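You operate a simulated robot arm through the tools that you are given. There is no shell and no other tool. Be economical: measure what you need, move in short steps, check, and stop when the job is done.

The job below is to be done with a simulated two-armed robot. You get a single attempt, and the scene is never put back.

TASK
Put the grey tub from the top of the belt middle shelf on top of the white orange flavour carton on the orange flavour table top. Put the crumpled towel on the berry table top. Take the yellow plough and put it on the closer bench shelf. Put two of the size cards from the top of the closer bench on the berry blank. Open the lab middle drawer, take the short setting block and leave it in the inside of the lab middle drawer, then shut the drawer. Take the middle setting block and leave it on the check belt start. Open the lab top drawer, take the red test bar from the inside of the lab top drawer and leave it on the plate of the lab scale, then shut the drawer. Fetch the probe and set it on top of the grey plate. Open the long chest upper middle lid. Do these in any order. Set down upright: size card, short setting block, middle setting block.

Only the result counts: the job must be done as asked and must still hold three seconds after the hand-in. Knocking over, shifting, dropping, spilling or breaking anything else fails it. A push-on lid holds only when it is set on centred and level and pressed home; a screw cap is set on level and turned clockwise until tight. Flat cloth is picked up by pressing the open fingertips on it (5 to 10 N) and closing them slowly along it; thin cloth reads only 2 to 8 mm in the jaws.

THE ROBOT
Two 7-joint arms with fingered hands on one trunk, on a base that drives. Base frame: it is fixed to the floor where the robot stands at the start and does not move with it; the origin is under the middle of the robot, x ahead of it, y to its left, z up. Lengths are in cm, angles in degrees, forces in N, time in s.
The left shoulder is at the start at [6.2, 18.7, 118.3], the right one opposite. With the tool pointing down near the work surface each hand reaches from about 10 to 68 cm from the robot's upright axis, wherever it stands, measured 20 degrees to its own side. Places, roughly: berry blank [500, -300, 100]; berry table top [200, 320, 90]; check belt start [80, -680, 80]; closer bench shelf [280, -360, 30]; crumpled towel (6x6x4 cm) [130, -150, 90]; grey plate (17x20x6 cm) [280, -390, 90]; grey tub (15x10x6 cm) [50, 10, 60]; inside of the lab middle drawer [480, -350, 40]; lab middle drawer [470, -350, 50]; lab top drawer [470, -350, 70]; long chest upper middle lid [490, 340, 90]; middle setting block [300, -450, 100]; orange flavour carton [125, 25, 100]; plate of the lab scale [470, -350, 90]; probe [500, -225, 100]; red test bar [475, -350, 75]; short setting block [300, -450, 100]; size card [300, -400, 100]; yellow plough [275, -300, 100]. Payload 3.6 kg a hand.
The tool frame of a hand sits at the grasp point between the pads (the TCP): z along the fingers, y along the line on which they close. The tips reach 2.6 cm beyond it. Largest opening 8.8 cm; the body of the gripper starts 3 cm behind the TCP. The gripper is a hand of 3 fingers: y runs from the thumb to the fingers, the wrist lies at [-1.7, -9.8, -16.4] in the tool frame, and closing takes about 1.5 s.
Orientation is told as [roll, pitch, yaw] about the base's x, y, z axes, in that order, counted from this pose: with the fingers straight down and the wrist toward the robot, the tool's x, y and z point along [0, 1, 0], [1, 0, 0] and [0, 0, -1] of the base frame.

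THE INTERFACE
- The arms move only by the tool play_rows. It takes "left_moves", "right_moves" or both (then of equal length, played together; a hand with none holds still); each is a list of rows, each a list of 6 numbers: the shift along the tool's x, y, z in cm, then the turn, a rotation vector about the tool's x, y, z in degrees. In form: [[dx, dy, dz, wx, wy, wz], ...]. A call has 1 to 10 rows; each row is the pose to reach, as a shift and turn from the pose commanded when the call began, along the tool's axes at that moment. "left_jaw" and "right_jaw" are, for a hand that has rows, the opening, from 0 (shut) to 1 (fully open), set as the call begins (left out, the last holds). A row lasts 0.2 s, in which the tool goes at most 5 cm and 8.6 degrees; a call with a longer step from one row to the next is refused whole, and so is a gripper value outside its range. A pose out of reach is approached as far as the arm can. The call stops where the force on the tool passes 40 N (or 10 N more than at its start, if that is more) or the arm is blocked; 0.2 s more then pass. The fingers move at their own pace (about 15.3 cm/s each) and stop on an object; they squeeze with about 25 N. The grip force told is the motor's: it shows also when the fingers shut on nothing. Time passes only in rows, and 0.2 s behind the last, so rows that repeat a pose let the fingers close. The reply holds the time, the measured pose of the TCP, the force on the tool along the base axes, the opening and the grip force, in the units named above and with some noise, with the torque about the TCP (base axes, N m) and any sound that the robot's microphone picked up, and new pictures: "views" is both (left out), scene, wrist or none (wrist: the cameras of the hands that moved).
- Cameras (640 x 400 px; columns grow to the right, rows downward): "scene" is now at [23.68, 1.71, 105.78]; the picture's right is [0.21, -0.98, 0.00], its down [-0.68, -0.14, -0.72] and it looks along [0.71, 0.15, -0.69] (base axes); focal length 214 px, centre (320, 200). "left" rides on the left gripper at [-5.6, -8, -10.2] in its tool frame; the picture's right is [-0.73, -0.32, 0.60], its down [0.62, -0.67, 0.41] and it looks along [0.27, 0.68, 0.69] (tool axes); focal length 247 px, centre (320, 200). "right" rides on the right gripper at [5.6, -8, -10.2] in its tool frame; the picture's right is [-0.73, 0.32, -0.60], its down [-0.62, -0.67, 0.41] and it looks along [-0.27, 0.68, 0.69] (tool axes); focal length 247 px, centre (320, 200). There is no depth. A picture from a camera that has moved, and an enlarged one, comes with that camera's place and axes in the base frame and with its lens.
- lift_body(by): slides the trunk up (or, below 0, down) by that many cm; the arms and the scene camera ride with it, the base frame stays. It gives what a move gives, with no picture.
- steer(legs): drives the robot by 1 to 6 legs, each [ahead, left, turn to the left] in cm, cm and degrees, along the robot's own axes; the way and the turn of a leg run together, so that a leg with both is an arc; at most 150 cm and 180 degrees a leg. The arms and the cameras ride along, it lands a little off, and it stops where it bumps. It gives what a move gives, and a new picture of the scene camera.
- set_fingers(fingers, thumb_bend, thumb_turn, hand): sets how far each is bent, from 0 (flat) to 1 (curled in); at 0.3 the hand is open as for a grip, at 0.7 the pads meet at the TCP. One left out holds its place. A second passes; each finger stops where it meets its share of the squeeze, and holds until it gets a number again. A gripper value or a shape takes the hand back. It gives what a move gives, with no picture; readings hold the bend of each and the force on the fingers (four entries, about 0 where the hand has none), thumb and palm. thumb_turn goes from beside the hand (0) to across from the fingers (1), as for a grip.
- set_grasp(shape, hand): the hand has 3 fingers and takes this shape, open, in about a second: jaw (thumb against the fingers, like two jaws); tri (thumb and two fingers); tip (a fingertip pinch); poke (one finger out to press); point (the index stretched); flat (the hand flat); cup (the hand cupped); fist (a fist). The gripper value then closes the fingers along that shape, each until it touches; the sizes above hold for jaw. It gives what a move gives, with no picture.
- pan_tilt(pan, tilt): turns the head with the scene camera to pan (to the left, within 60 degrees either way) and tilt (down, from -29 to 69), counted from straight ahead of the robot. It gives what a move gives, and a new picture of the scene camera.
- enlarge(camera, box): a new picture of the part [left, top, right, bottom] of that camera's present view, enlarged. No time passes.
- close_job(): hands the job in; it is judged then, once.

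Work in short steps. Places have to be worked out from the pictures, the camera data and where the tool is seen: move nearer, look again, correct. Check each grasp and each placing, and mend what went wrong. You have 556 turns and 360 pictures in all, those below and enlarged ones among them. Open the grippers and draw the arms clear of the work before you hand the job in, unless the task says otherwise; then end with one line.

The tools are called after "Call:" as a command line: name --argument value ..., lists and objects as JSON in quotes. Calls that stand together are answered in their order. play_rows: Moves the arms, as the interface text tells. Its arguments: {"type":"object","properties":{"left_moves":{"type":"array","items":{"type":"array","items":{"type":"number"}}},"left_jaw":{"type":"number"},"right_moves":{"type":"array","items":{"type":"array","items":{"type":"number"}}},"right_jaw":{"type":"number"},"views":{"type":"string","enum":["both","scene","wrist","none"]}},"required":[]} The other tools are called the same way: lift_body (by) slides the trunk up or down; set_grasp (shape, hand) gives the hand a shape; set_fingers (fingers, thumb_bend, thumb_turn, hand) moves the fingers one by one; steer (legs) drives the base; pan_tilt (pan, tilt) turns the head that bears the scene camera; enlarge (camera, box) takes an enlarged picture of a part of a camera's view; close_job () hands the job in.

At the start:

```text
t: 0.0
left_tcp_pos: [32.48, 25.46, 83.61]
left_orientation: [0.0, 0.0, 0.0]
left_ft_force: [0.5, 0.3, 0.6]
left_moment: [0.03, 0.01, -0.02]
left_opening: 8.74
left_grasp_force: 0.0
left_shape: jaw
left_bend: [0.3, 0.3, 0.98]
left_finger forces: [0.0, 0.1, 0.0, 0.1, 0.0, 0.0]
right_tcp_pos: [45.78, -12.94, 94.5]
right_orientation: [0.0, 0.0, 0.0]
right_ft_force: [-0.6, 0.8, 0.0]
right_moment: [-0.01, 0.0, 0.0]
right_opening: 8.79
right_grasp_force: 0.1
right_shape: jaw
right_bend: [0.3, 0.3, 0.98]
right_finger forces: [0.0, 0.0, 0.1, 0.0, 0.0, 0.1]
trunk travel left (down, up): [-32.6, 43.1]
robot x, y, heading: [-0.02, -0.07, -0.1]
head pan, tilt: [12.0, 43.9]
```

scene: 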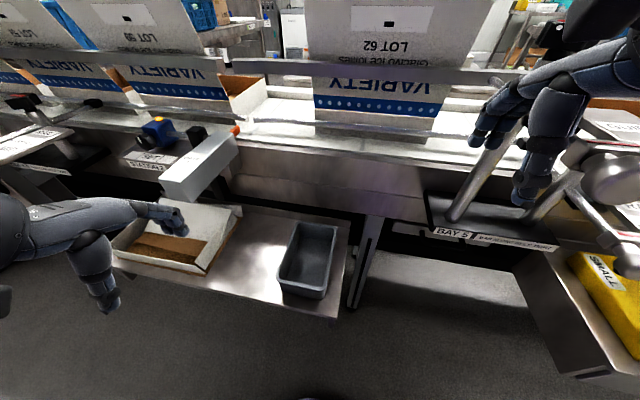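
right: 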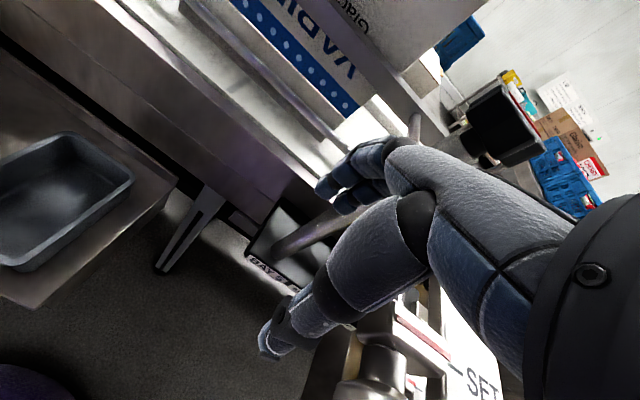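
left: 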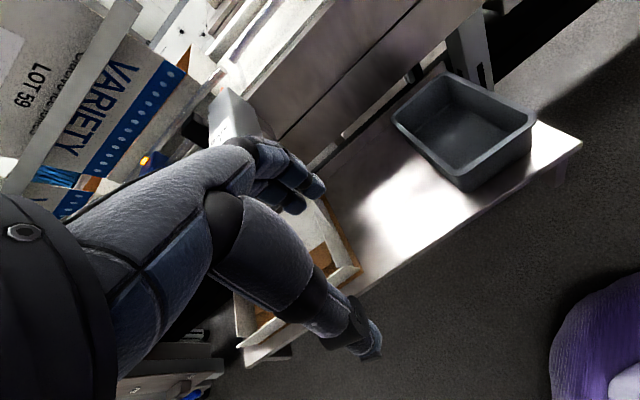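

I start by looking around at the wider scene, to learn how the tables lie.

Call:
pan_tilt --pan 0 --tilt 10

Call:
pan_tilt --pan -60 --tilt 15

Call:
pan_tilt --pan 60 --tilt 15

```text
t: 1.0
left_tcp_pos: [32.44, 25.42, 83.55]
left_orientation: [0.0, 0.1, 0.0]
left_ft_force: [0.9, -0.3, 0.1]
left_moment: [0.02, 0.01, 0.01]
left_opening: 8.76
left_grasp_force: 0.1
left_shape: jaw
left_bend: [0.3, 0.3, 0.98]
left_finger forces: [0.0, 0.0, 0.1, 0.0, 0.0, 0.0]
right_tcp_pos: [45.77, -13.03, 94.55]
right_orientation: [0.0, 0.0, 0.1]
right_ft_force: [0.1, 0.0, -0.6]
right_moment: [-0.02, 0.0, 0.03]
right_opening: 8.78
right_grasp_force: 0.1
right_shape: jaw
right_bend: [0.3, 0.3, 0.98]
right_finger forces: [0.0, 0.0, 0.1, 0.1, 0.0, 0.1]
trunk travel left (down, up): [-32.6, 43.1]
robot x, y, heading: [-0.07, 0.18, 0.1]
head pan, tilt: [0.0, 10.0]
camera scene: at [24.93, 0.0, 111.1], right [0.0, -1.0, 0.0], down [-0.17, 0.0, -0.98], along [0.98, 0.0, -0.17], focal length 214 px, centre (320, 200)
```

scene: 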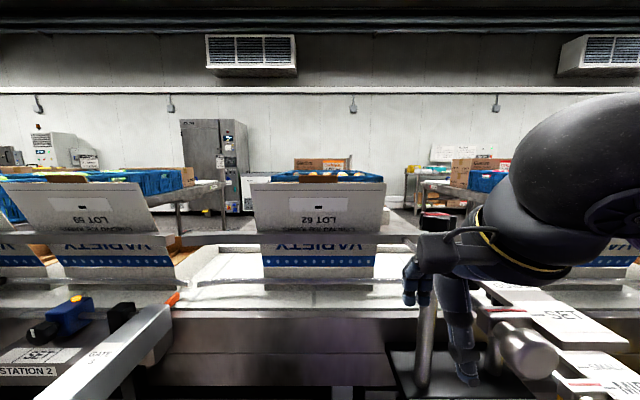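

```text
t: 2.3
left_tcp_pos: [32.45, 25.36, 83.55]
left_orientation: [0.0, 0.0, 0.0]
left_ft_force: [0.6, -0.9, -0.1]
left_moment: [0.0, -0.01, 0.02]
left_opening: 8.78
left_grasp_force: 0.0
left_shape: jaw
left_bend: [0.3, 0.3, 0.98]
left_finger forces: [0.0, 0.1, 0.0, 0.0, 0.1, 0.1]
right_tcp_pos: [45.84, -12.91, 94.35]
right_orientation: [-0.1, 0.1, 0.0]
right_ft_force: [1.0, 1.1, 0.8]
right_moment: [0.02, 0.01, -0.02]
right_opening: 8.77
right_grasp_force: 0.0
right_shape: jaw
right_bend: [0.3, 0.3, 0.98]
right_finger forces: [0.1, 0.1, 0.0, 0.0, 0.0, 0.1]
trunk travel left (down, up): [-32.6, 43.1]
robot x, y, heading: [-0.23, 0.18, 0.0]
head pan, tilt: [-60.0, 15.0]
camera scene: at [20.31, -8.08, 110.29], right [-0.87, -0.5, 0.0], down [-0.13, 0.22, -0.97], along [0.48, -0.84, -0.26], focal length 214 px, centre (320, 200)
```

scene: 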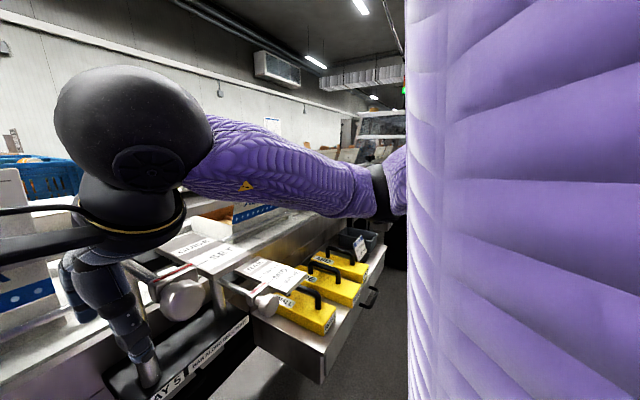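

```text
t: 4.3
left_tcp_pos: [32.54, 25.43, 83.64]
left_orientation: [0.0, 0.0, -0.1]
left_ft_force: [-0.9, 0.0, 0.1]
left_moment: [-0.02, 0.02, -0.01]
left_opening: 8.79
left_grasp_force: 0.1
left_shape: jaw
left_bend: [0.3, 0.3, 0.98]
left_finger forces: [0.0, 0.0, 0.0, 0.1, 0.0, 0.1]
right_tcp_pos: [45.85, -12.85, 94.4]
right_orientation: [0.1, 0.0, 0.0]
right_ft_force: [-0.2, 0.3, -0.1]
right_moment: [0.02, 0.01, 0.01]
right_opening: 8.78
right_grasp_force: 0.1
right_shape: jaw
right_bend: [0.3, 0.3, 0.98]
right_finger forces: [0.1, 0.0, 0.0, 0.0, 0.0, 0.0]
trunk travel left (down, up): [-32.6, 43.1]
robot x, y, heading: [0.15, -0.5, -0.0]
head pan, tilt: [60.0, 15.0]
camera scene: at [20.31, 8.09, 110.29], right [0.87, -0.5, 0.0], down [-0.13, -0.22, -0.97], along [0.48, 0.84, -0.26], focal length 214 px, centre (320, 200)
```

scene: 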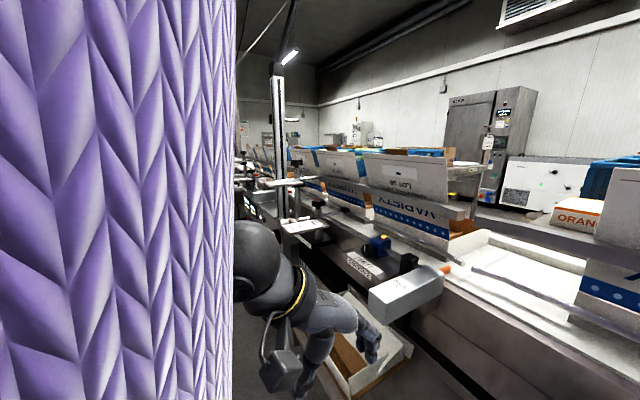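

I raise the trunk for a higher view of the aisles, then look around again.

Call:
lift_body --by 40

Call:
pan_tilt --pan 0 --tilt 20

Call:
pan_tilt --pan 40 --tilt 15

Call:
pan_tilt --pan -50 --tilt 15

```text
t: 8.1
left_tcp_pos: [32.48, 25.43, 123.61]
left_orientation: [0.0, -0.1, 0.0]
left_ft_force: [0.0, 0.4, -0.3]
left_moment: [0.04, 0.0, 0.02]
left_opening: 8.77
left_grasp_force: 0.1
left_shape: jaw
left_bend: [0.3, 0.3, 0.98]
left_finger forces: [0.1, 0.0, 0.0, 0.0, 0.0, 0.0]
right_tcp_pos: [45.81, -12.98, 134.43]
right_orientation: [-0.1, 0.0, 0.0]
right_ft_force: [0.0, 0.2, 0.0]
right_moment: [0.02, 0.01, -0.02]
right_opening: 8.76
right_grasp_force: 0.0
right_shape: jaw
right_bend: [0.3, 0.3, 0.98]
right_finger forces: [0.0, 0.1, 0.0, 0.0, 0.1, 0.0]
trunk travel left (down, up): [-72.6, 3.1]
robot x, y, heading: [-0.32, 0.16, -0.1]
head pan, tilt: [60.0, 15.0]
```

```text
t: 9.4
left_tcp_pos: [32.53, 25.36, 123.6]
left_orientation: [-0.1, 0.0, -0.1]
left_ft_force: [-0.1, -0.2, -0.3]
left_moment: [0.0, 0.0, 0.02]
left_opening: 8.76
left_grasp_force: 0.0
left_shape: jaw
left_bend: [0.3, 0.3, 0.98]
left_finger forces: [0.1, 0.1, 0.1, 0.0, 0.0, 0.1]
right_tcp_pos: [45.82, -12.92, 134.54]
right_orientation: [0.1, 0.0, 0.0]
right_ft_force: [0.1, -0.2, 0.0]
right_moment: [0.0, -0.02, 0.03]
right_opening: 8.77
right_grasp_force: 0.0
right_shape: jaw
right_bend: [0.3, 0.3, 0.98]
right_finger forces: [0.0, 0.1, 0.0, 0.0, 0.0, 0.0]
trunk travel left (down, up): [-72.6, 3.1]
robot x, y, heading: [-0.46, -0.11, -0.0]
head pan, tilt: [0.0, 20.0]
camera scene: at [22.66, 0.01, 150.8], right [0.0, -1.0, 0.0], down [-0.34, 0.0, -0.94], along [0.94, 0.0, -0.34], focal length 214 px, centre (320, 200)
```

scene: 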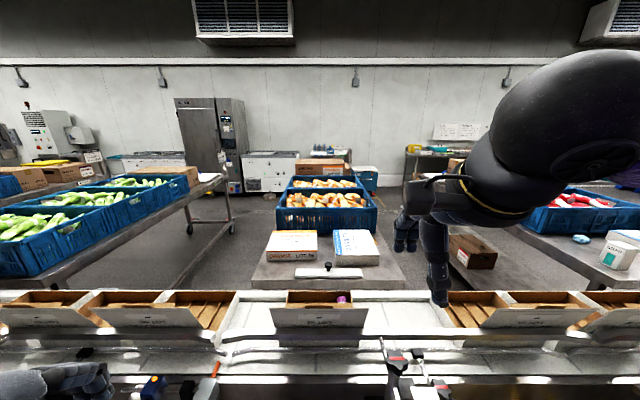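

```text
t: 10.5
left_tcp_pos: [32.47, 25.38, 123.54]
left_orientation: [0.1, 0.0, -0.1]
left_ft_force: [-0.6, -0.8, 0.1]
left_moment: [0.01, 0.01, -0.01]
left_opening: 8.79
left_grasp_force: 0.2
left_shape: jaw
left_bend: [0.3, 0.3, 0.98]
left_finger forces: [0.1, 0.0, 0.0, 0.1, 0.0, 0.0]
right_tcp_pos: [45.81, -13.09, 134.42]
right_orientation: [0.1, 0.1, 0.0]
right_ft_force: [0.1, 0.5, -0.5]
right_moment: [-0.04, -0.04, 0.0]
right_opening: 8.74
right_grasp_force: 0.0
right_shape: jaw
right_bend: [0.3, 0.3, 0.98]
right_finger forces: [0.1, 0.0, 0.1, 0.0, 0.0, 0.0]
trunk travel left (down, up): [-72.6, 3.1]
robot x, y, heading: [0.24, -0.05, 0.0]
head pan, tilt: [40.0, 15.0]
camera scene: at [20.51, 6.0, 151.61], right [0.64, -0.77, 0.0], down [-0.2, -0.17, -0.97], along [0.74, 0.62, -0.26], focal length 214 px, centre (320, 200)
```

scene: 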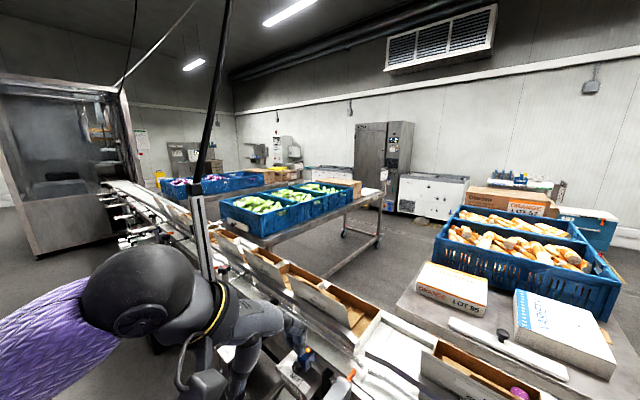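

```text
t: 12.1
left_tcp_pos: [32.45, 25.39, 123.54]
left_orientation: [0.0, -0.1, -0.1]
left_ft_force: [-0.3, 0.0, 0.1]
left_moment: [-0.03, 0.03, 0.02]
left_opening: 8.77
left_grasp_force: 0.0
left_shape: jaw
left_bend: [0.3, 0.3, 0.98]
left_finger forces: [0.0, 0.0, 0.0, 0.0, 0.0, 0.1]
right_tcp_pos: [45.69, -12.95, 134.36]
right_orientation: [0.0, 0.1, 0.0]
right_ft_force: [0.4, -0.4, 0.1]
right_moment: [-0.03, -0.03, -0.03]
right_opening: 8.78
right_grasp_force: 0.1
right_shape: jaw
right_bend: [0.3, 0.3, 0.98]
right_finger forces: [0.1, 0.0, 0.0, 0.1, 0.0, 0.1]
trunk travel left (down, up): [-72.6, 3.1]
robot x, y, heading: [-0.2, 0.15, 0.1]
head pan, tilt: [-50.0, 15.0]
camera scene: at [19.36, -7.15, 151.62], right [-0.77, -0.64, 0.0], down [-0.17, 0.2, -0.97], along [0.62, -0.74, -0.26], focal length 214 px, centre (320, 200)
```

scene: 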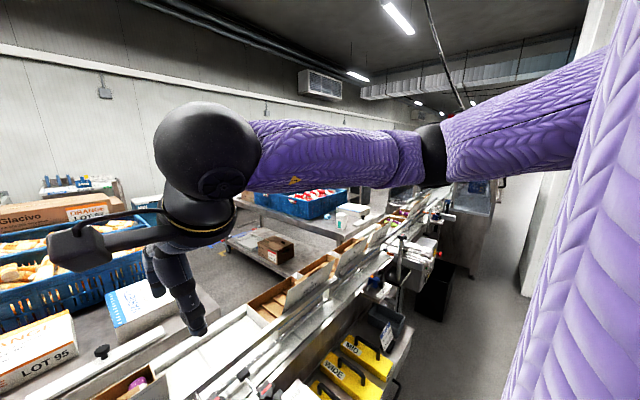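

The way to the far side seems to be around the belt's right end; the orange carton is the left white box behind the belt. First I take the tub, so I lower the trunk and look at it closely.

Call:
lift_body --by -40

Call:
pan_tilt --pan 15 --tilt 55

Call:
enlarge --camera "left" --box '[320, 0, 640, 200]'

```text
t: 16.0
left_tcp_pos: [32.49, 25.39, 83.58]
left_orientation: [0.0, -0.1, 0.0]
left_ft_force: [-0.4, -0.5, 0.0]
left_moment: [-0.04, 0.0, -0.02]
left_opening: 8.77
left_grasp_force: 0.1
left_shape: jaw
left_bend: [0.3, 0.3, 0.98]
left_finger forces: [0.1, 0.0, 0.1, 0.0, 0.0, 0.0]
right_tcp_pos: [45.91, -13.0, 94.49]
right_orientation: [0.0, 0.0, 0.0]
right_ft_force: [0.4, 0.8, -0.3]
right_moment: [0.0, 0.01, -0.02]
right_opening: 8.77
right_grasp_force: 0.1
right_shape: jaw
right_bend: [0.3, 0.3, 0.98]
right_finger forces: [0.1, 0.0, 0.0, 0.1, 0.0, 0.1]
trunk travel left (down, up): [-32.6, 43.1]
robot x, y, heading: [0.24, -0.07, -0.1]
head pan, tilt: [-50.0, 15.0]
```

```text
t: 17.3
left_tcp_pos: [32.37, 25.55, 83.63]
left_orientation: [0.0, -0.1, 0.1]
left_ft_force: [0.0, -0.4, -0.5]
left_moment: [-0.03, 0.03, 0.03]
left_opening: 8.79
left_grasp_force: 0.1
left_shape: jaw
left_bend: [0.3, 0.3, 0.98]
left_finger forces: [0.1, 0.0, 0.0, 0.0, 0.0, 0.0]
right_tcp_pos: [45.8, -12.94, 94.49]
right_orientation: [0.1, -0.1, 0.0]
right_ft_force: [0.3, 0.1, 0.4]
right_moment: [-0.02, 0.04, 0.0]
right_opening: 8.77
right_grasp_force: 0.1
right_shape: jaw
right_bend: [0.3, 0.3, 0.98]
right_finger forces: [0.0, 0.0, 0.1, 0.0, 0.1, 0.1]
trunk travel left (down, up): [-32.6, 43.1]
robot x, y, heading: [0.14, 0.28, 0.0]
head pan, tilt: [15.0, 55.0]
camera scene: at [22.6, 1.86, 104.27], right [0.26, -0.97, 0.0], down [-0.79, -0.21, -0.57], along [0.55, 0.15, -0.82], focal length 214 px, centre (320, 200)
```

scene: 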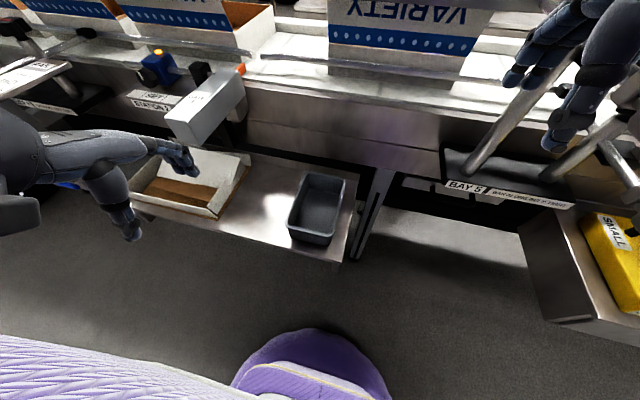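

```text
2.00 times, centred on (480, 100) of left
camera zoom: at [24.38, 19.84, 93.85], right [-0.32, -0.73, -0.6], down [-0.67, 0.62, -0.41], along [0.68, 0.27, -0.69], focal length 494 px, centre (0, 400)
```

zoom: 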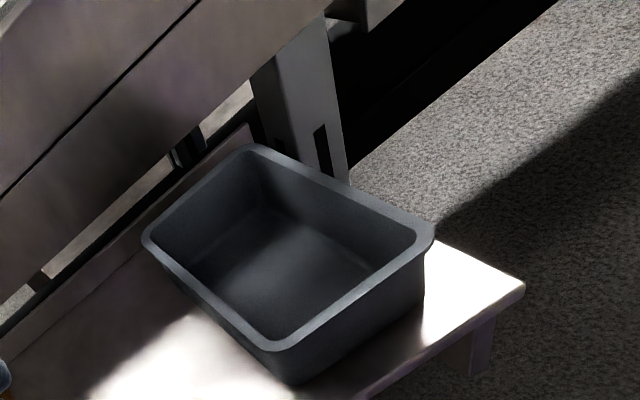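

From the zoom I get the tub's rim at z≈63, corners x 42.5–58, y 3.4–13.4, so it is square to the base. I pinch its near short wall with the left hand: first hover above it.

Call:
play_rows --left_moves '[[-4.25, 2.6, 1.5, 0, 0, 0], [-8.5, 5.2, 3, 0, 0, 0], [-12.75, 7.8, 5, 0, 0, 0], [-17, 10.4, 8.6, 0, 0, 0], [-17, 10.4, 12.6, 0, 0, 0], [-17, 10.4, 15.6, 0, 0, 0]]' --left_jaw 1

```text
refused: row 1 steps farther than a row can; nothing moved
```

The first step was a bit too long; I split it finer.

Call:
play_rows --left_moves '[[-3.4, 2.1, 1.7, 0, 0, 0], [-6.8, 4.2, 3.4, 0, 0, 0], [-10.2, 6.3, 5.1, 0, 0, 0], [-13.6, 8.4, 6.8, 0, 0, 0], [-17, 10.4, 8.6, 0, 0, 0], [-17, 10.4, 12.6, 0, 0, 0], [-17, 10.4, 15.6, 0, 0, 0]]' --left_jaw 1

```text
t: 19.1
left_tcp_pos: [42.17, 12.26, 66.49]
left_orientation: [4.8, 0.6, -0.6]
left_ft_force: [-0.5, -0.9, 0.4]
left_moment: [0.03, 0.01, 0.01]
left_opening: 8.77
left_grasp_force: 0.0
left_shape: jaw
left_bend: [0.3, 0.3, 0.98]
left_finger forces: [0.1, 0.3, 0.0, 0.0, 0.0, 0.1]
right_tcp_pos: [45.73, -12.99, 94.36]
right_orientation: [0.0, 0.0, -0.1]
right_ft_force: [-0.2, 1.1, -0.2]
right_moment: [0.04, -0.02, -0.03]
right_opening: 8.78
right_grasp_force: 0.0
right_shape: jaw
right_bend: [0.3, 0.3, 0.98]
right_finger forces: [0.0, 0.1, 0.0, 0.0, 0.0, 0.1]
trunk travel left (down, up): [-32.6, 43.1]
robot x, y, heading: [-0.25, 0.59, -0.3]
head pan, tilt: [15.0, 55.0]
stopped in row 7 (left hand): the arm was blocked; the commanded pose is now the measured one
camera scene: at [22.6, 1.86, 104.27], right [0.26, -0.97, 0.0], down [-0.79, -0.21, -0.57], along [0.55, 0.15, -0.82], focal length 214 px, centre (320, 200)
camera left: at [34.11, 5.98, 76.27], right [-0.33, -0.68, -0.65], down [-0.66, 0.66, -0.35], along [0.67, 0.32, -0.67], focal length 247 px, centre (320, 200)
```

scene: 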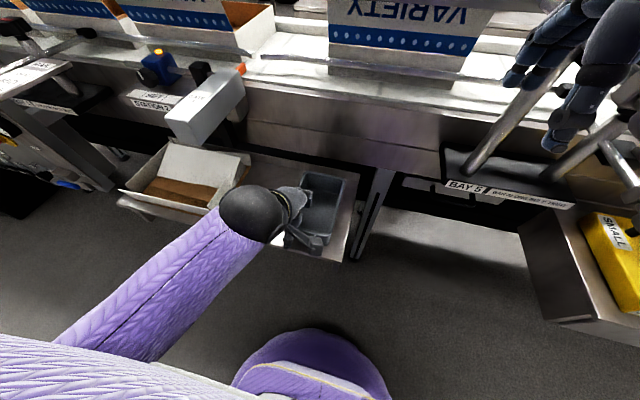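
left: 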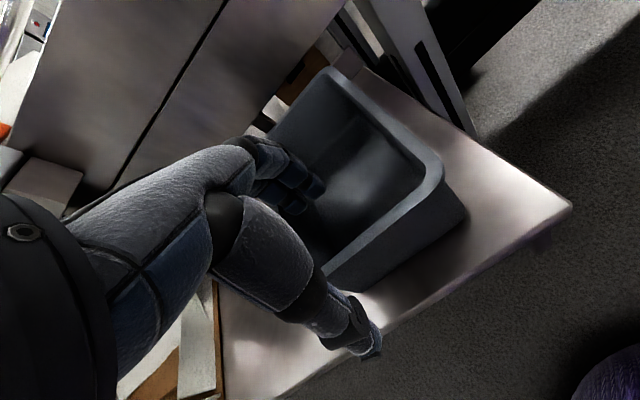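

The arm was blocked near its reach limit (too low and inward for this trunk height). I back up, lower the trunk and shift the base a bit to the right.

Call:
play_rows --left_moves '[[0, 0, -4, 0, 0, 0], [0, 0, -8, 0, 0, 0], [0, 0, -12, -2, 2, 0]]' --views "none"

Call:
steer --legs '[[0, -10, 0]]'

```text
t: 20.1
left_tcp_pos: [42.8, 16.02, 77.64]
left_orientation: [13.6, -2.3, -1.6]
left_ft_force: [0.5, -1.1, 1.5]
left_moment: [-0.01, 0.03, 0.02]
left_opening: 8.79
left_grasp_force: 0.1
left_shape: jaw
left_bend: [0.3, 0.3, 0.98]
left_finger forces: [0.0, 0.1, 0.1, 0.0, 0.0, 0.0]
right_tcp_pos: [45.85, -12.97, 94.43]
right_orientation: [0.0, -0.1, 0.0]
right_ft_force: [0.1, -0.6, -0.5]
right_moment: [0.01, -0.02, 0.02]
right_opening: 8.75
right_grasp_force: 0.0
right_shape: jaw
right_bend: [0.3, 0.3, 0.98]
right_finger forces: [0.1, 0.0, 0.0, 0.1, 0.0, 0.0]
trunk travel left (down, up): [-32.6, 43.1]
robot x, y, heading: [-0.1, -0.13, 0.0]
head pan, tilt: [15.0, 55.0]
stopped in row 3 (left hand): the arm was blocked; the commanded pose is now the measured one
```

```text
t: 21.0
left_tcp_pos: [43.0, 12.68, 77.39]
left_orientation: [13.6, -2.3, -1.5]
left_ft_force: [-0.8, 0.0, -0.6]
left_moment: [-0.02, 0.01, 0.0]
left_opening: 8.77
left_grasp_force: 0.1
left_shape: jaw
left_bend: [0.3, 0.3, 0.98]
left_finger forces: [0.1, 0.1, 0.0, 0.0, 0.1, 0.0]
right_tcp_pos: [45.6, -14.79, 94.85]
right_orientation: [2.0, -0.4, 1.7]
right_ft_force: [3.9, 18.6, -4.2]
right_moment: [-0.45, -0.03, -0.68]
right_opening: 8.57
right_grasp_force: 0.1
right_shape: jaw
right_bend: [0.3, 0.31, 0.89]
right_finger forces: [0.0, 0.0, 0.1, 0.0, 17.3, 0.0]
trunk travel left (down, up): [-32.6, 43.1]
robot x, y, heading: [0.25, -3.87, -0.0]
head pan, tilt: [15.0, 55.0]
stopped in leg 1: the force on the tool passed its limit at 60 N (the readings are from after the stop); the commanded pose is now the measured one
camera scene: at [22.68, -1.46, 104.25], right [0.26, -0.97, 0.0], down [-0.79, -0.22, -0.57], along [0.55, 0.15, -0.82], focal length 214 px, centre (320, 200)
```

scene: 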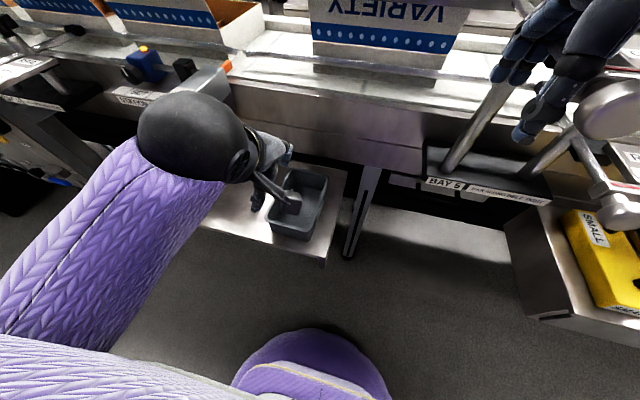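

The right hand bumped a handle bar. I drive back left to release it, then lift the right hand clear.

Call:
steer --legs '[[0, 4, 0]]'

Call:
play_rows --right_moves '[[0, 0, -4, 0, 0, 0], [0, -2, -8, 0, 0, 0], [0, -6, -11, 0, 0, 0], [0, -10, -13, 0, 0, 0], [0, -14, -13, 0, 0, 0], [0, -17, -13, 0, 0, 0]]' --views "scene"

```text
t: 21.9
left_tcp_pos: [42.81, 16.47, 77.5]
left_orientation: [13.6, -2.2, -1.5]
left_ft_force: [-0.6, 0.4, -0.7]
left_moment: [-0.02, 0.01, -0.03]
left_opening: 8.79
left_grasp_force: 0.1
left_shape: jaw
left_bend: [0.3, 0.3, 0.98]
left_finger forces: [0.1, 0.1, 0.0, 0.0, 0.2, 0.0]
right_tcp_pos: [45.58, -11.2, 94.87]
right_orientation: [1.7, -0.5, 1.4]
right_ft_force: [0.2, 0.2, -0.6]
right_moment: [-0.02, -0.02, -0.02]
right_opening: 8.78
right_grasp_force: 0.0
right_shape: jaw
right_bend: [0.3, 0.3, 0.97]
right_finger forces: [0.0, 0.0, 0.0, 0.0, 0.0, 0.1]
trunk travel left (down, up): [-32.6, 43.1]
robot x, y, heading: [-0.06, 0.16, 0.1]
head pan, tilt: [15.0, 55.0]
camera scene: at [22.61, 2.41, 104.27], right [0.26, -0.97, 0.0], down [-0.79, -0.21, -0.57], along [0.55, 0.15, -0.82], focal length 214 px, centre (320, 200)
```

scene: 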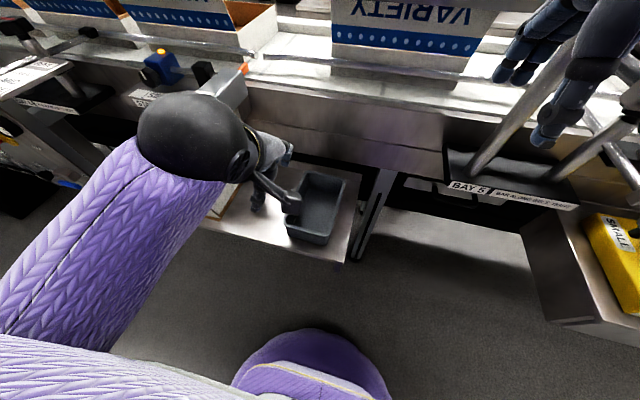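

```text
t: 23.3
left_tcp_pos: [42.89, 16.6, 77.54]
left_orientation: [13.7, -2.4, -1.6]
left_ft_force: [-0.7, 0.0, -1.0]
left_moment: [0.02, -0.01, 0.0]
left_opening: 8.8
left_grasp_force: 0.1
left_shape: jaw
left_bend: [0.3, 0.3, 0.98]
left_finger forces: [0.1, 0.0, 0.0, 0.0, 0.0, 0.0]
right_tcp_pos: [33.64, -8.02, 110.22]
right_orientation: [1.7, -0.3, 1.3]
right_ft_force: [0.0, 0.5, 0.2]
right_moment: [-0.03, -0.01, 0.01]
right_opening: 8.79
right_grasp_force: 0.0
right_shape: jaw
right_bend: [0.3, 0.3, 0.97]
right_finger forces: [0.0, 0.1, 0.0, 0.0, 0.0, 0.0]
right hand out of reach, approached as far as the arm can: row 4, 5, 6
trunk travel left (down, up): [-32.6, 43.1]
robot x, y, heading: [-0.17, 0.1, 0.1]
head pan, tilt: [15.0, 55.0]
camera scene: at [22.59, 2.36, 104.27], right [0.26, -0.97, 0.0], down [-0.79, -0.21, -0.57], along [0.55, 0.15, -0.82], focal length 214 px, centre (320, 200)
```

scene: 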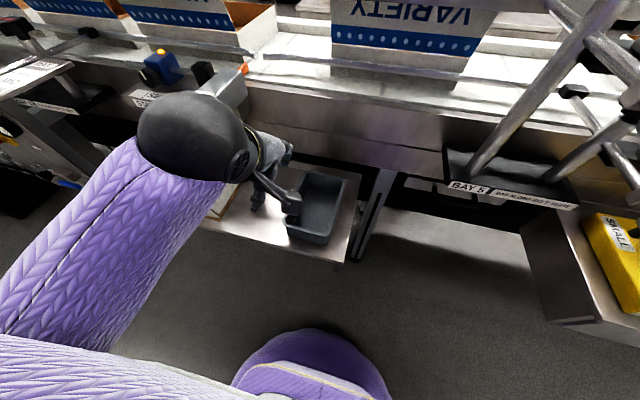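

The right hand is now clear of the bars. The left wrist seems to be touching the white bracket, so I pull it back toward the robot and level it.

Call:
play_rows --left_moves '[[0, -3, 0, 0, 0, 0], [0, -6, 0, 0, -4, 0], [0, -9, 0, 0, -9, 0], [0, -12, 0, 2, -13.6, 0]]' --views "scene"

```text
t: 24.3
left_tcp_pos: [30.76, 16.79, 77.11]
left_orientation: [-0.2, -0.3, -1.3]
left_ft_force: [-1.5, -0.1, 0.2]
left_moment: [0.0, -0.02, -0.02]
left_opening: 8.78
left_grasp_force: 0.0
left_shape: jaw
left_bend: [0.3, 0.3, 0.98]
left_finger forces: [0.1, 0.0, 0.0, 0.0, 0.1, 0.0]
right_tcp_pos: [33.67, -8.02, 110.38]
right_orientation: [1.7, -0.2, 1.3]
right_ft_force: [0.2, -0.5, 0.2]
right_moment: [0.01, -0.02, 0.0]
right_opening: 8.8
right_grasp_force: 0.0
right_shape: jaw
right_bend: [0.3, 0.3, 0.97]
right_finger forces: [0.1, 0.0, 0.0, 0.0, 0.1, 0.0]
trunk travel left (down, up): [-32.6, 43.1]
robot x, y, heading: [-0.09, 0.24, 0.1]
head pan, tilt: [15.0, 55.0]
camera scene: at [22.58, 2.25, 104.28], right [0.26, -0.97, 0.0], down [-0.79, -0.21, -0.57], along [0.55, 0.15, -0.82], focal length 214 px, centre (320, 200)
```

scene: 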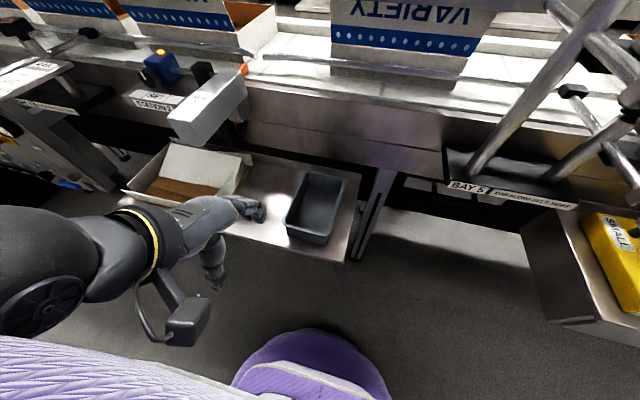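

Free again and the scene is unchanged. I lower the trunk so the left arm can work in a more natural posture, first raising the hand.

Call:
play_rows --left_moves '[[0, 0, -4, 0, 0, 0], [0, 0, -8, 0, 0, 0], [0, 0, -12, 0, 0, 0], [0, 0, -15, 0, 0, 0]]' --views "none"

Call:
lift_body --by -18

Call:
play_rows --left_moves '[[-3, 3, 0, 0, 0, 0], [-6, 6, 0, 0, 0, 0], [-8.2, 9, 0, 0, 0, 0], [-8.2, 12, 0, 0, 0, 0]]' --views "both"

```text
t: 25.4
left_tcp_pos: [33.6, 18.0, 87.44]
left_orientation: [7.8, 1.0, -3.1]
left_ft_force: [0.4, -0.5, 0.7]
left_moment: [0.03, 0.0, 0.03]
left_opening: 8.8
left_grasp_force: 0.1
left_shape: jaw
left_bend: [0.3, 0.3, 0.98]
left_finger forces: [0.1, 0.0, 0.1, 0.0, 0.0, 0.0]
left hand out of reach, approached as far as the arm can: row 2, 3, 4
right_tcp_pos: [33.49, -8.11, 110.29]
right_orientation: [1.8, -0.4, 1.4]
right_ft_force: [-0.2, -0.3, -0.8]
right_moment: [0.0, 0.02, -0.01]
right_opening: 8.78
right_grasp_force: 0.0
right_shape: jaw
right_bend: [0.3, 0.3, 0.97]
right_finger forces: [0.1, 0.0, 0.0, 0.0, 0.1, 0.1]
trunk travel left (down, up): [-32.6, 43.1]
robot x, y, heading: [-0.15, 0.55, 0.0]
head pan, tilt: [15.0, 55.0]
stopped in row 4 (left hand): the arm was blocked; the commanded pose is now the measured one
```

```text
t: 27.4
left_tcp_pos: [34.46, 18.81, 64.43]
left_orientation: [8.9, 11.0, -3.8]
left_ft_force: [0.1, 0.3, -0.1]
left_moment: [-0.03, 0.01, -0.03]
left_opening: 8.79
left_grasp_force: 0.1
left_shape: jaw
left_bend: [0.3, 0.3, 0.98]
left_finger forces: [0.0, 0.1, 0.0, 0.1, 0.1, 0.1]
right_tcp_pos: [38.31, -8.05, 87.52]
right_orientation: [1.9, 9.7, 1.3]
right_ft_force: [-0.1, 0.1, -0.2]
right_moment: [0.03, 0.01, -0.07]
right_opening: 8.79
right_grasp_force: 0.0
right_shape: jaw
right_bend: [0.3, 0.3, 0.97]
right_finger forces: [0.1, 0.0, 0.0, 0.1, 0.0, 0.0]
trunk travel left (down, up): [-14.6, 61.1]
robot x, y, heading: [-0.06, 0.54, 0.0]
head pan, tilt: [15.0, 55.0]
```

```text
t: 27.8
left_tcp_pos: [35.31, 17.99, 63.61]
left_orientation: [11.1, 10.8, -4.7]
left_ft_force: [-3.1, 0.3, 14.6]
left_moment: [-0.2, -0.59, -0.08]
left_opening: 8.62
left_grasp_force: 0.1
left_shape: jaw
left_bend: [0.3, 0.3, 0.98]
left_finger forces: [14.6, 0.1, 0.1, 0.0, 0.1, 0.0]
right_tcp_pos: [38.46, -8.09, 87.53]
right_orientation: [1.8, 9.7, 1.3]
right_ft_force: [0.6, -0.4, -0.2]
right_moment: [0.01, 0.0, -0.05]
right_opening: 8.77
right_grasp_force: 0.0
right_shape: jaw
right_bend: [0.3, 0.3, 0.97]
right_finger forces: [0.0, 0.0, 0.1, 0.0, 0.1, 0.0]
trunk travel left (down, up): [-14.6, 61.1]
robot x, y, heading: [-0.29, 0.35, 0.1]
head pan, tilt: [15.0, 55.0]
stopped in row 1 (left hand): the force on the tool passed its limit at 53 N (the readings are from after the stop); the commanded pose is now the measured one
camera scene: at [25.93, 2.25, 84.61], right [0.26, -0.97, 0.0], down [-0.79, -0.21, -0.57], along [0.55, 0.15, -0.82], focal length 214 px, centre (320, 200)
camera left: at [28.38, 11.0, 74.0], right [-0.5, -0.57, -0.66], down [-0.65, 0.75, -0.15], along [0.58, 0.35, -0.74], focal length 247 px, centre (320, 200)
```

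scene: 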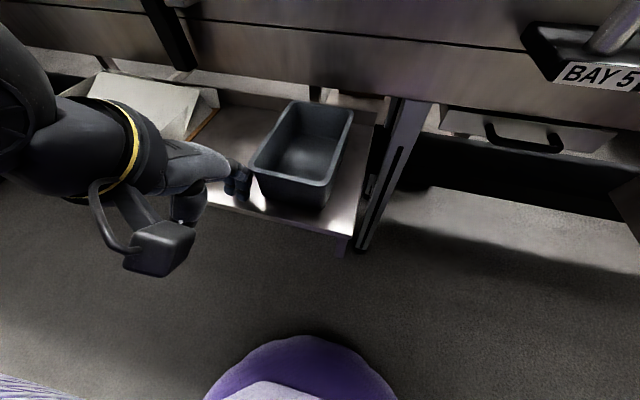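
left: 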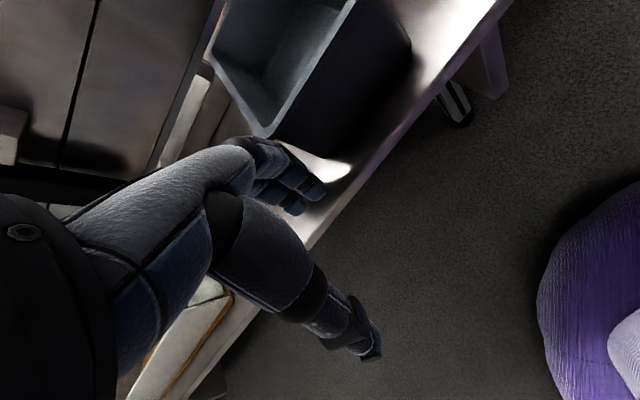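

The trunk leans forward when lowered and the fingers brushed the shelf; the real limit is that the arm is too folded at this distance. I raise the hand, restore trunk height, and back the base off by 12 cm.

Call:
play_rows --left_moves '[[0, 0, -3, 0, 0, 0], [0, -2, -5, 0, 0, 0]]' --views "none"

Call:
lift_body --by 18

Call:
steer --legs '[[-12, 0, 0]]'

```text
t: 28.4
left_tcp_pos: [34.79, 17.82, 66.46]
left_orientation: [15.4, 12.4, -5.3]
left_ft_force: [-0.5, 0.0, -0.8]
left_moment: [-0.03, 0.03, -0.02]
left_opening: 8.76
left_grasp_force: 0.0
left_shape: jaw
left_bend: [0.3, 0.3, 0.98]
left_finger forces: [0.0, 0.0, 0.1, 0.0, 0.0, 0.0]
left hand out of reach, approached as far as the arm can: row 2
right_tcp_pos: [38.56, -8.11, 87.45]
right_orientation: [1.8, 9.8, 1.3]
right_ft_force: [-0.6, 0.5, -0.2]
right_moment: [-0.04, -0.01, 0.03]
right_opening: 8.78
right_grasp_force: 0.0
right_shape: jaw
right_bend: [0.3, 0.3, 0.97]
right_finger forces: [0.0, 0.0, 0.1, 0.0, 0.0, 0.0]
trunk travel left (down, up): [-14.6, 61.1]
robot x, y, heading: [0.05, 0.55, 0.1]
head pan, tilt: [15.0, 55.0]
```

```text
t: 29.6
left_tcp_pos: [34.74, 19.69, 76.22]
left_orientation: [19.0, 12.1, -5.0]
left_ft_force: [0.0, -0.4, -1.0]
left_moment: [-0.03, 0.0, 0.0]
left_opening: 8.77
left_grasp_force: 0.1
left_shape: jaw
left_bend: [0.3, 0.3, 0.98]
left_finger forces: [0.1, 0.0, 0.1, 0.0, 0.0, 0.1]
right_tcp_pos: [38.1, -7.98, 97.84]
right_orientation: [1.8, 9.1, 1.3]
right_ft_force: [0.4, 0.6, -0.2]
right_moment: [0.01, 0.02, 0.04]
right_opening: 8.79
right_grasp_force: 0.0
right_shape: jaw
right_bend: [0.3, 0.3, 0.97]
right_finger forces: [0.1, 0.1, 0.0, 0.0, 0.0, 0.1]
trunk travel left (down, up): [-24.6, 51.1]
robot x, y, heading: [-0.29, 0.32, 0.0]
head pan, tilt: [15.0, 55.0]
stopped: the arm was blocked; the commanded pose is now the measured one
```

```text
t: 30.8
left_tcp_pos: [22.81, 19.6, 76.28]
left_orientation: [19.0, 12.0, -5.0]
left_ft_force: [0.3, -0.6, 0.2]
left_moment: [0.0, -0.01, -0.02]
left_opening: 8.79
left_grasp_force: 0.1
left_shape: jaw
left_bend: [0.3, 0.3, 0.98]
left_finger forces: [0.1, 0.0, 0.0, 0.0, 0.0, 0.0]
right_tcp_pos: [26.1, -8.07, 97.69]
right_orientation: [1.9, 9.1, 1.4]
right_ft_force: [-0.3, 0.0, 0.0]
right_moment: [-0.01, -0.03, 0.01]
right_opening: 8.77
right_grasp_force: 0.0
right_shape: jaw
right_bend: [0.3, 0.3, 0.97]
right_finger forces: [0.1, 0.0, 0.1, 0.1, 0.0, 0.1]
trunk travel left (down, up): [-24.6, 51.1]
robot x, y, heading: [-12.06, 0.29, -0.1]
head pan, tilt: [15.0, 55.0]
camera scene: at [11.87, 2.23, 95.53], right [0.26, -0.97, 0.0], down [-0.79, -0.21, -0.57], along [0.55, 0.15, -0.82], focal length 214 px, centre (320, 200)
```

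scene: 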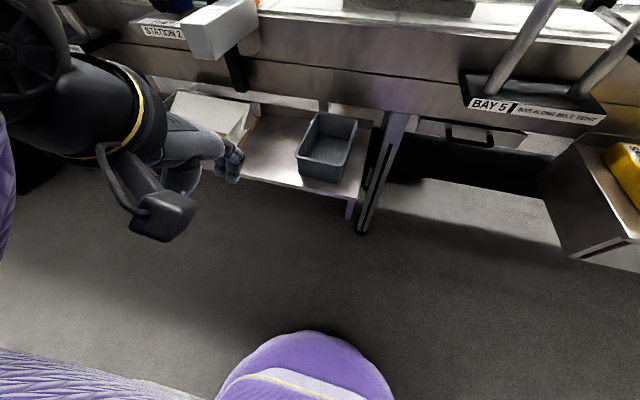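

Clear of the bracket now. I raise the trunk the rest of the way and straighten the left hand, extending it forward to the tub.

Call:
lift_body --by 8

Call:
play_rows --left_moves '[[0, 3, 0, 0, -6, 0], [0, 6, 0, 3, -12, 0], [-1, 9, 0, 8, -17, 0], [-3, 12, 0, 11, -19, 4]]' --views "scene"

```text
t: 32.0
left_tcp_pos: [22.39, 21.99, 83.54]
left_orientation: [23.8, 13.0, -4.9]
left_ft_force: [-1.2, 1.0, 0.9]
left_moment: [0.03, 0.0, -0.01]
left_opening: 8.76
left_grasp_force: 0.1
left_shape: jaw
left_bend: [0.3, 0.3, 0.98]
left_finger forces: [0.1, 0.0, 0.1, 0.0, 0.1, 0.1]
right_tcp_pos: [26.14, -8.18, 105.61]
right_orientation: [1.8, 9.3, 1.3]
right_ft_force: [-0.1, 0.5, -0.4]
right_moment: [0.0, -0.01, 0.0]
right_opening: 8.8
right_grasp_force: 0.1
right_shape: jaw
right_bend: [0.3, 0.3, 0.97]
right_finger forces: [0.0, 0.0, 0.0, 0.1, 0.0, 0.0]
trunk travel left (down, up): [-32.6, 43.1]
robot x, y, heading: [-11.4, 0.4, -0.2]
head pan, tilt: [15.0, 55.0]
```

```text
t: 33.2
left_tcp_pos: [34.38, 19.32, 79.93]
left_orientation: [3.6, 24.0, -4.5]
left_ft_force: [0.2, 1.0, -0.4]
left_moment: [-0.02, 0.01, -0.01]
left_opening: 8.81
left_grasp_force: 0.1
left_shape: jaw
left_bend: [0.3, 0.3, 0.98]
left_finger forces: [0.0, 0.1, 0.0, 0.0, 0.1, 0.0]
right_tcp_pos: [26.14, -8.02, 105.67]
right_orientation: [1.8, 9.1, 1.2]
right_ft_force: [-0.5, 0.4, -0.3]
right_moment: [0.01, 0.01, 0.03]
right_opening: 8.76
right_grasp_force: 0.0
right_shape: jaw
right_bend: [0.3, 0.3, 0.97]
right_finger forces: [0.0, 0.0, 0.0, 0.0, 0.0, 0.0]
trunk travel left (down, up): [-32.6, 43.1]
robot x, y, heading: [-12.09, 0.2, -0.0]
head pan, tilt: [15.0, 55.0]
stopped in row 4 (left hand): the arm was blocked; the commanded pose is now the measured one
camera scene: at [10.59, 2.26, 104.21], right [0.26, -0.97, 0.0], down [-0.79, -0.21, -0.57], along [0.55, 0.15, -0.82], focal length 214 px, centre (320, 200)
```

scene: 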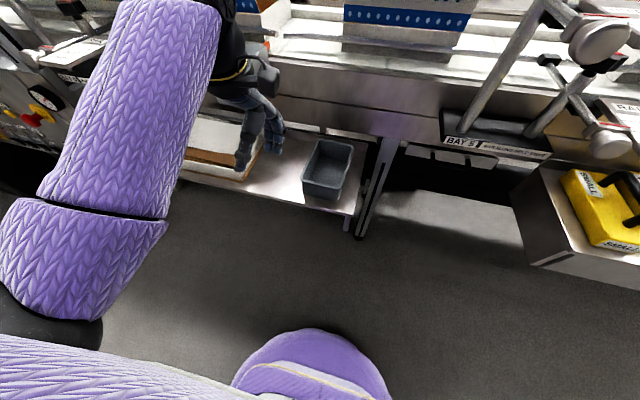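

I rotated the pitch the wrong way, and the wrist met the bracket. I pull back, then right and correct the pitch.

Call:
play_rows --left_moves '[[0, -4, 0, 0, 0, 0], [-1, -8, 0, -7, 0, 0], [-4, -9, 0, -14, 0, 0], [-8, -9, 0, -20, -2, 0], [-11, -7, 0, -24, -4, 4]]' --views "scene"

```text
t: 34.2
left_tcp_pos: [26.05, 16.11, 81.96]
left_orientation: [9.7, 3.2, -6.7]
left_ft_force: [0.1, -0.3, 0.3]
left_moment: [-0.06, 0.01, 0.01]
left_opening: 8.8
left_grasp_force: 0.1
left_shape: jaw
left_bend: [0.3, 0.3, 0.98]
left_finger forces: [0.1, 0.0, 0.0, 0.1, 0.0, 0.1]
right_tcp_pos: [26.23, -8.1, 105.77]
right_orientation: [1.9, 9.2, 1.2]
right_ft_force: [-0.6, -0.4, 0.2]
right_moment: [0.02, 0.01, -0.01]
right_opening: 8.81
right_grasp_force: 0.1
right_shape: jaw
right_bend: [0.3, 0.3, 0.97]
right_finger forces: [0.0, 0.0, 0.1, 0.1, 0.0, 0.0]
trunk travel left (down, up): [-32.6, 43.1]
robot x, y, heading: [-12.19, 0.51, 0.3]
head pan, tilt: [15.0, 55.0]
stopped in row 5 (left hand): the arm was blocked; the commanded pose is now the measured one
camera scene: at [10.63, 2.24, 104.2], right [0.26, -0.97, 0.0], down [-0.79, -0.21, -0.57], along [0.55, 0.15, -0.82], focal length 214 px, centre (320, 200)
```

scene: 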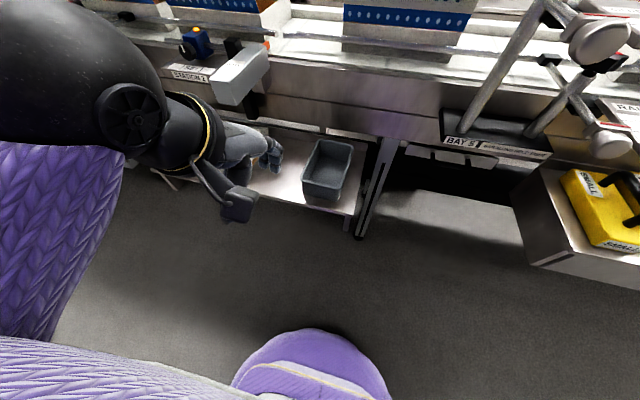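

The arm self-blocks when the hand is too far inward; the hand likes about 20° to its own side. I move the hand outward and shift the base right by 11 cm.

Call:
play_rows --left_moves '[[3, 0, 0, 0, -3, 0], [6, 1, 0, -1, -6, 2], [9, 2, 0, -3, -9, 5]]' --views "none"

Call:
steer --legs '[[0, -11, 0]]'

```text
t: 35.0
left_tcp_pos: [29.24, 24.72, 83.29]
left_orientation: [0.4, 0.6, -12.0]
left_ft_force: [-0.5, 0.7, -0.6]
left_moment: [0.02, 0.02, 0.04]
left_opening: 8.78
left_grasp_force: 0.1
left_shape: jaw
left_bend: [0.3, 0.3, 0.98]
left_finger forces: [0.1, 0.0, 0.0, 0.0, 0.0, 0.1]
right_tcp_pos: [26.34, -8.04, 105.7]
right_orientation: [1.8, 9.3, 1.3]
right_ft_force: [-0.8, -0.1, 0.3]
right_moment: [0.0, -0.01, 0.0]
right_opening: 8.77
right_grasp_force: 0.0
right_shape: jaw
right_bend: [0.3, 0.3, 0.97]
right_finger forces: [0.0, 0.0, 0.0, 0.1, 0.0, 0.0]
trunk travel left (down, up): [-32.6, 43.1]
robot x, y, heading: [-11.94, 0.47, 0.1]
head pan, tilt: [15.0, 55.0]
```

```text
t: 36.2
left_tcp_pos: [29.17, 13.39, 83.36]
left_orientation: [0.5, 0.6, -11.8]
left_ft_force: [-0.5, 0.1, 0.3]
left_moment: [0.04, -0.01, 0.0]
left_opening: 8.77
left_grasp_force: 0.1
left_shape: jaw
left_bend: [0.3, 0.3, 0.98]
left_finger forces: [0.0, 0.0, 0.1, 0.1, 0.0, 0.0]
right_tcp_pos: [26.15, -19.43, 105.56]
right_orientation: [1.9, 9.2, 1.3]
right_ft_force: [-0.2, -1.0, 0.6]
right_moment: [0.0, 0.01, 0.01]
right_opening: 8.76
right_grasp_force: 0.0
right_shape: jaw
right_bend: [0.3, 0.3, 0.97]
right_finger forces: [0.0, 0.1, 0.2, 0.1, 0.0, 0.0]
trunk travel left (down, up): [-32.6, 43.1]
robot x, y, heading: [-11.75, -10.77, 0.0]
head pan, tilt: [15.0, 55.0]
camera scene: at [10.62, -9.11, 104.21], right [0.26, -0.97, 0.0], down [-0.79, -0.21, -0.57], along [0.55, 0.15, -0.82], focal length 214 px, centre (320, 200)
```

scene: 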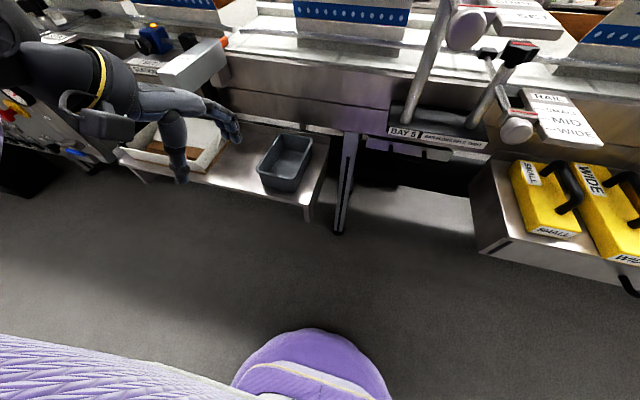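

Position is good now. I lower first, then move forward over the tub's near wall while squaring yaw.

Call:
play_rows --left_moves '[[0, 0, 4.5, 0, 0, -4], [0, 0, 9, 0, 0, -8], [-0.3, 2, 13, 0, 0, -12], [-0.7, 6, 15, 0, 0, -12], [-1.3, 10, 15.4, 0, 0, -12], [-1.96, 14.3, 15.4, 0, 0, -12]]'

```text
t: 37.6
left_tcp_pos: [41.9, 9.22, 67.61]
left_orientation: [0.7, 1.0, 0.3]
left_ft_force: [-35.5, 11.3, 12.6]
left_moment: [0.13, 0.03, 0.3]
left_opening: 6.13
left_grasp_force: 0.1
left_shape: jaw
left_bend: [0.47, 0.3, 0.98]
left_finger forces: [25.7, 12.2, 0.1, 0.0, 0.1, 0.1]
right_tcp_pos: [25.68, -19.13, 106.01]
right_orientation: [1.8, 8.9, 1.4]
right_ft_force: [-0.4, 0.6, -0.6]
right_moment: [-0.06, -0.03, -0.03]
right_opening: 8.79
right_grasp_force: 0.1
right_shape: jaw
right_bend: [0.3, 0.3, 0.97]
right_finger forces: [0.0, 0.1, 0.0, 0.1, 0.0, 0.1]
trunk travel left (down, up): [-32.6, 43.1]
robot x, y, heading: [-11.47, -10.36, 0.0]
head pan, tilt: [15.0, 55.0]
camera scene: at [10.14, -8.85, 104.33], right [0.26, -0.97, 0.0], down [-0.79, -0.21, -0.58], along [0.56, 0.15, -0.82], focal length 214 px, centre (320, 200)
camera left: at [34.0, 3.42, 77.81], right [-0.32, -0.73, -0.6], down [-0.68, 0.62, -0.39], along [0.66, 0.28, -0.69], focal length 247 px, centre (320, 200)
```

scene: 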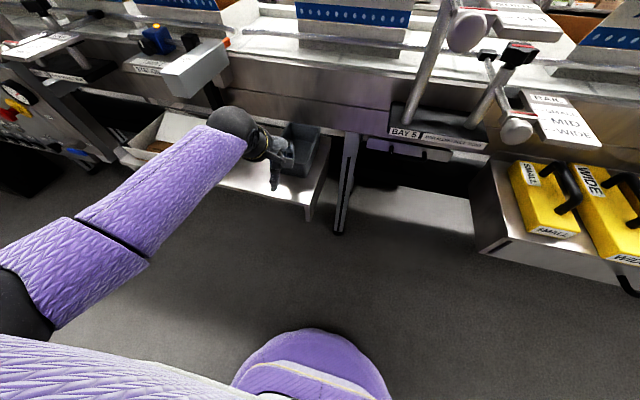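
left: 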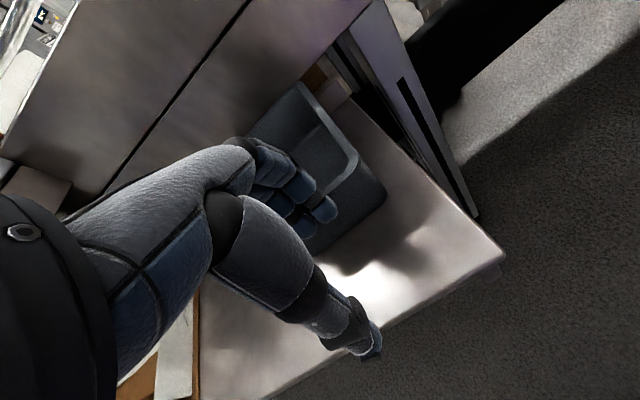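

The fingers met the wall below the rim, so the rim is higher than I thought. I back off, lift, and look again.

Call:
play_rows --left_moves '[[0, -4, 0, 0, 0, 0], [0, -8, 0, 0, 0, 0], [0, -8, -4, 0, 0, 0]]'

```text
t: 38.5
left_tcp_pos: [34.75, 8.58, 72.11]
left_orientation: [0.4, 0.3, 0.2]
left_ft_force: [-0.3, 0.1, 0.0]
left_moment: [0.04, 0.0, -0.02]
left_opening: 8.8
left_grasp_force: 0.1
left_shape: jaw
left_bend: [0.3, 0.3, 0.98]
left_finger forces: [0.0, 0.1, 0.1, 0.1, 0.0, 0.0]
right_tcp_pos: [26.19, -19.28, 105.75]
right_orientation: [2.0, 9.2, 1.3]
right_ft_force: [0.0, 0.4, 0.7]
right_moment: [-0.01, 0.03, 0.03]
right_opening: 8.78
right_grasp_force: 0.1
right_shape: jaw
right_bend: [0.3, 0.3, 0.97]
right_finger forces: [0.0, 0.0, 0.0, 0.1, 0.0, 0.1]
trunk travel left (down, up): [-32.6, 43.1]
robot x, y, heading: [-11.97, -10.91, -0.1]
head pan, tilt: [15.0, 55.0]
camera scene: at [10.64, -8.98, 104.2], right [0.26, -0.97, 0.0], down [-0.79, -0.21, -0.57], along [0.55, 0.15, -0.82], focal length 214 px, centre (320, 200)
camera left: at [26.73, 2.93, 82.35], right [-0.32, -0.73, -0.6], down [-0.67, 0.63, -0.4], along [0.67, 0.27, -0.69], focal length 247 px, centre (320, 200)
```

scene: 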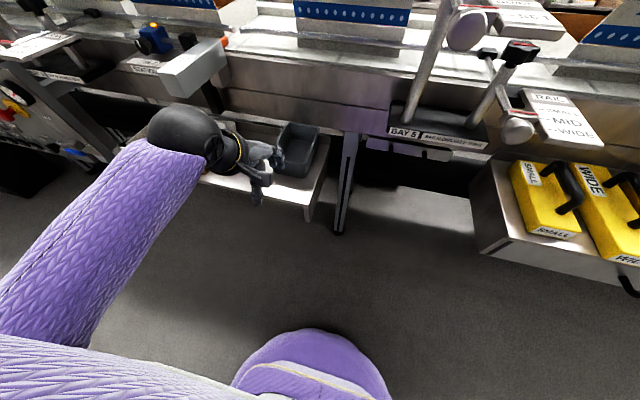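
left: 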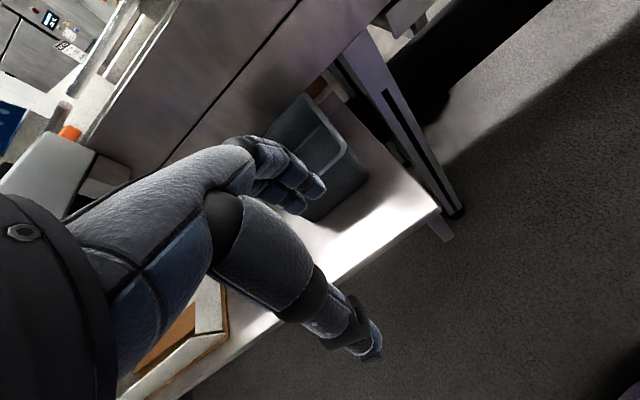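

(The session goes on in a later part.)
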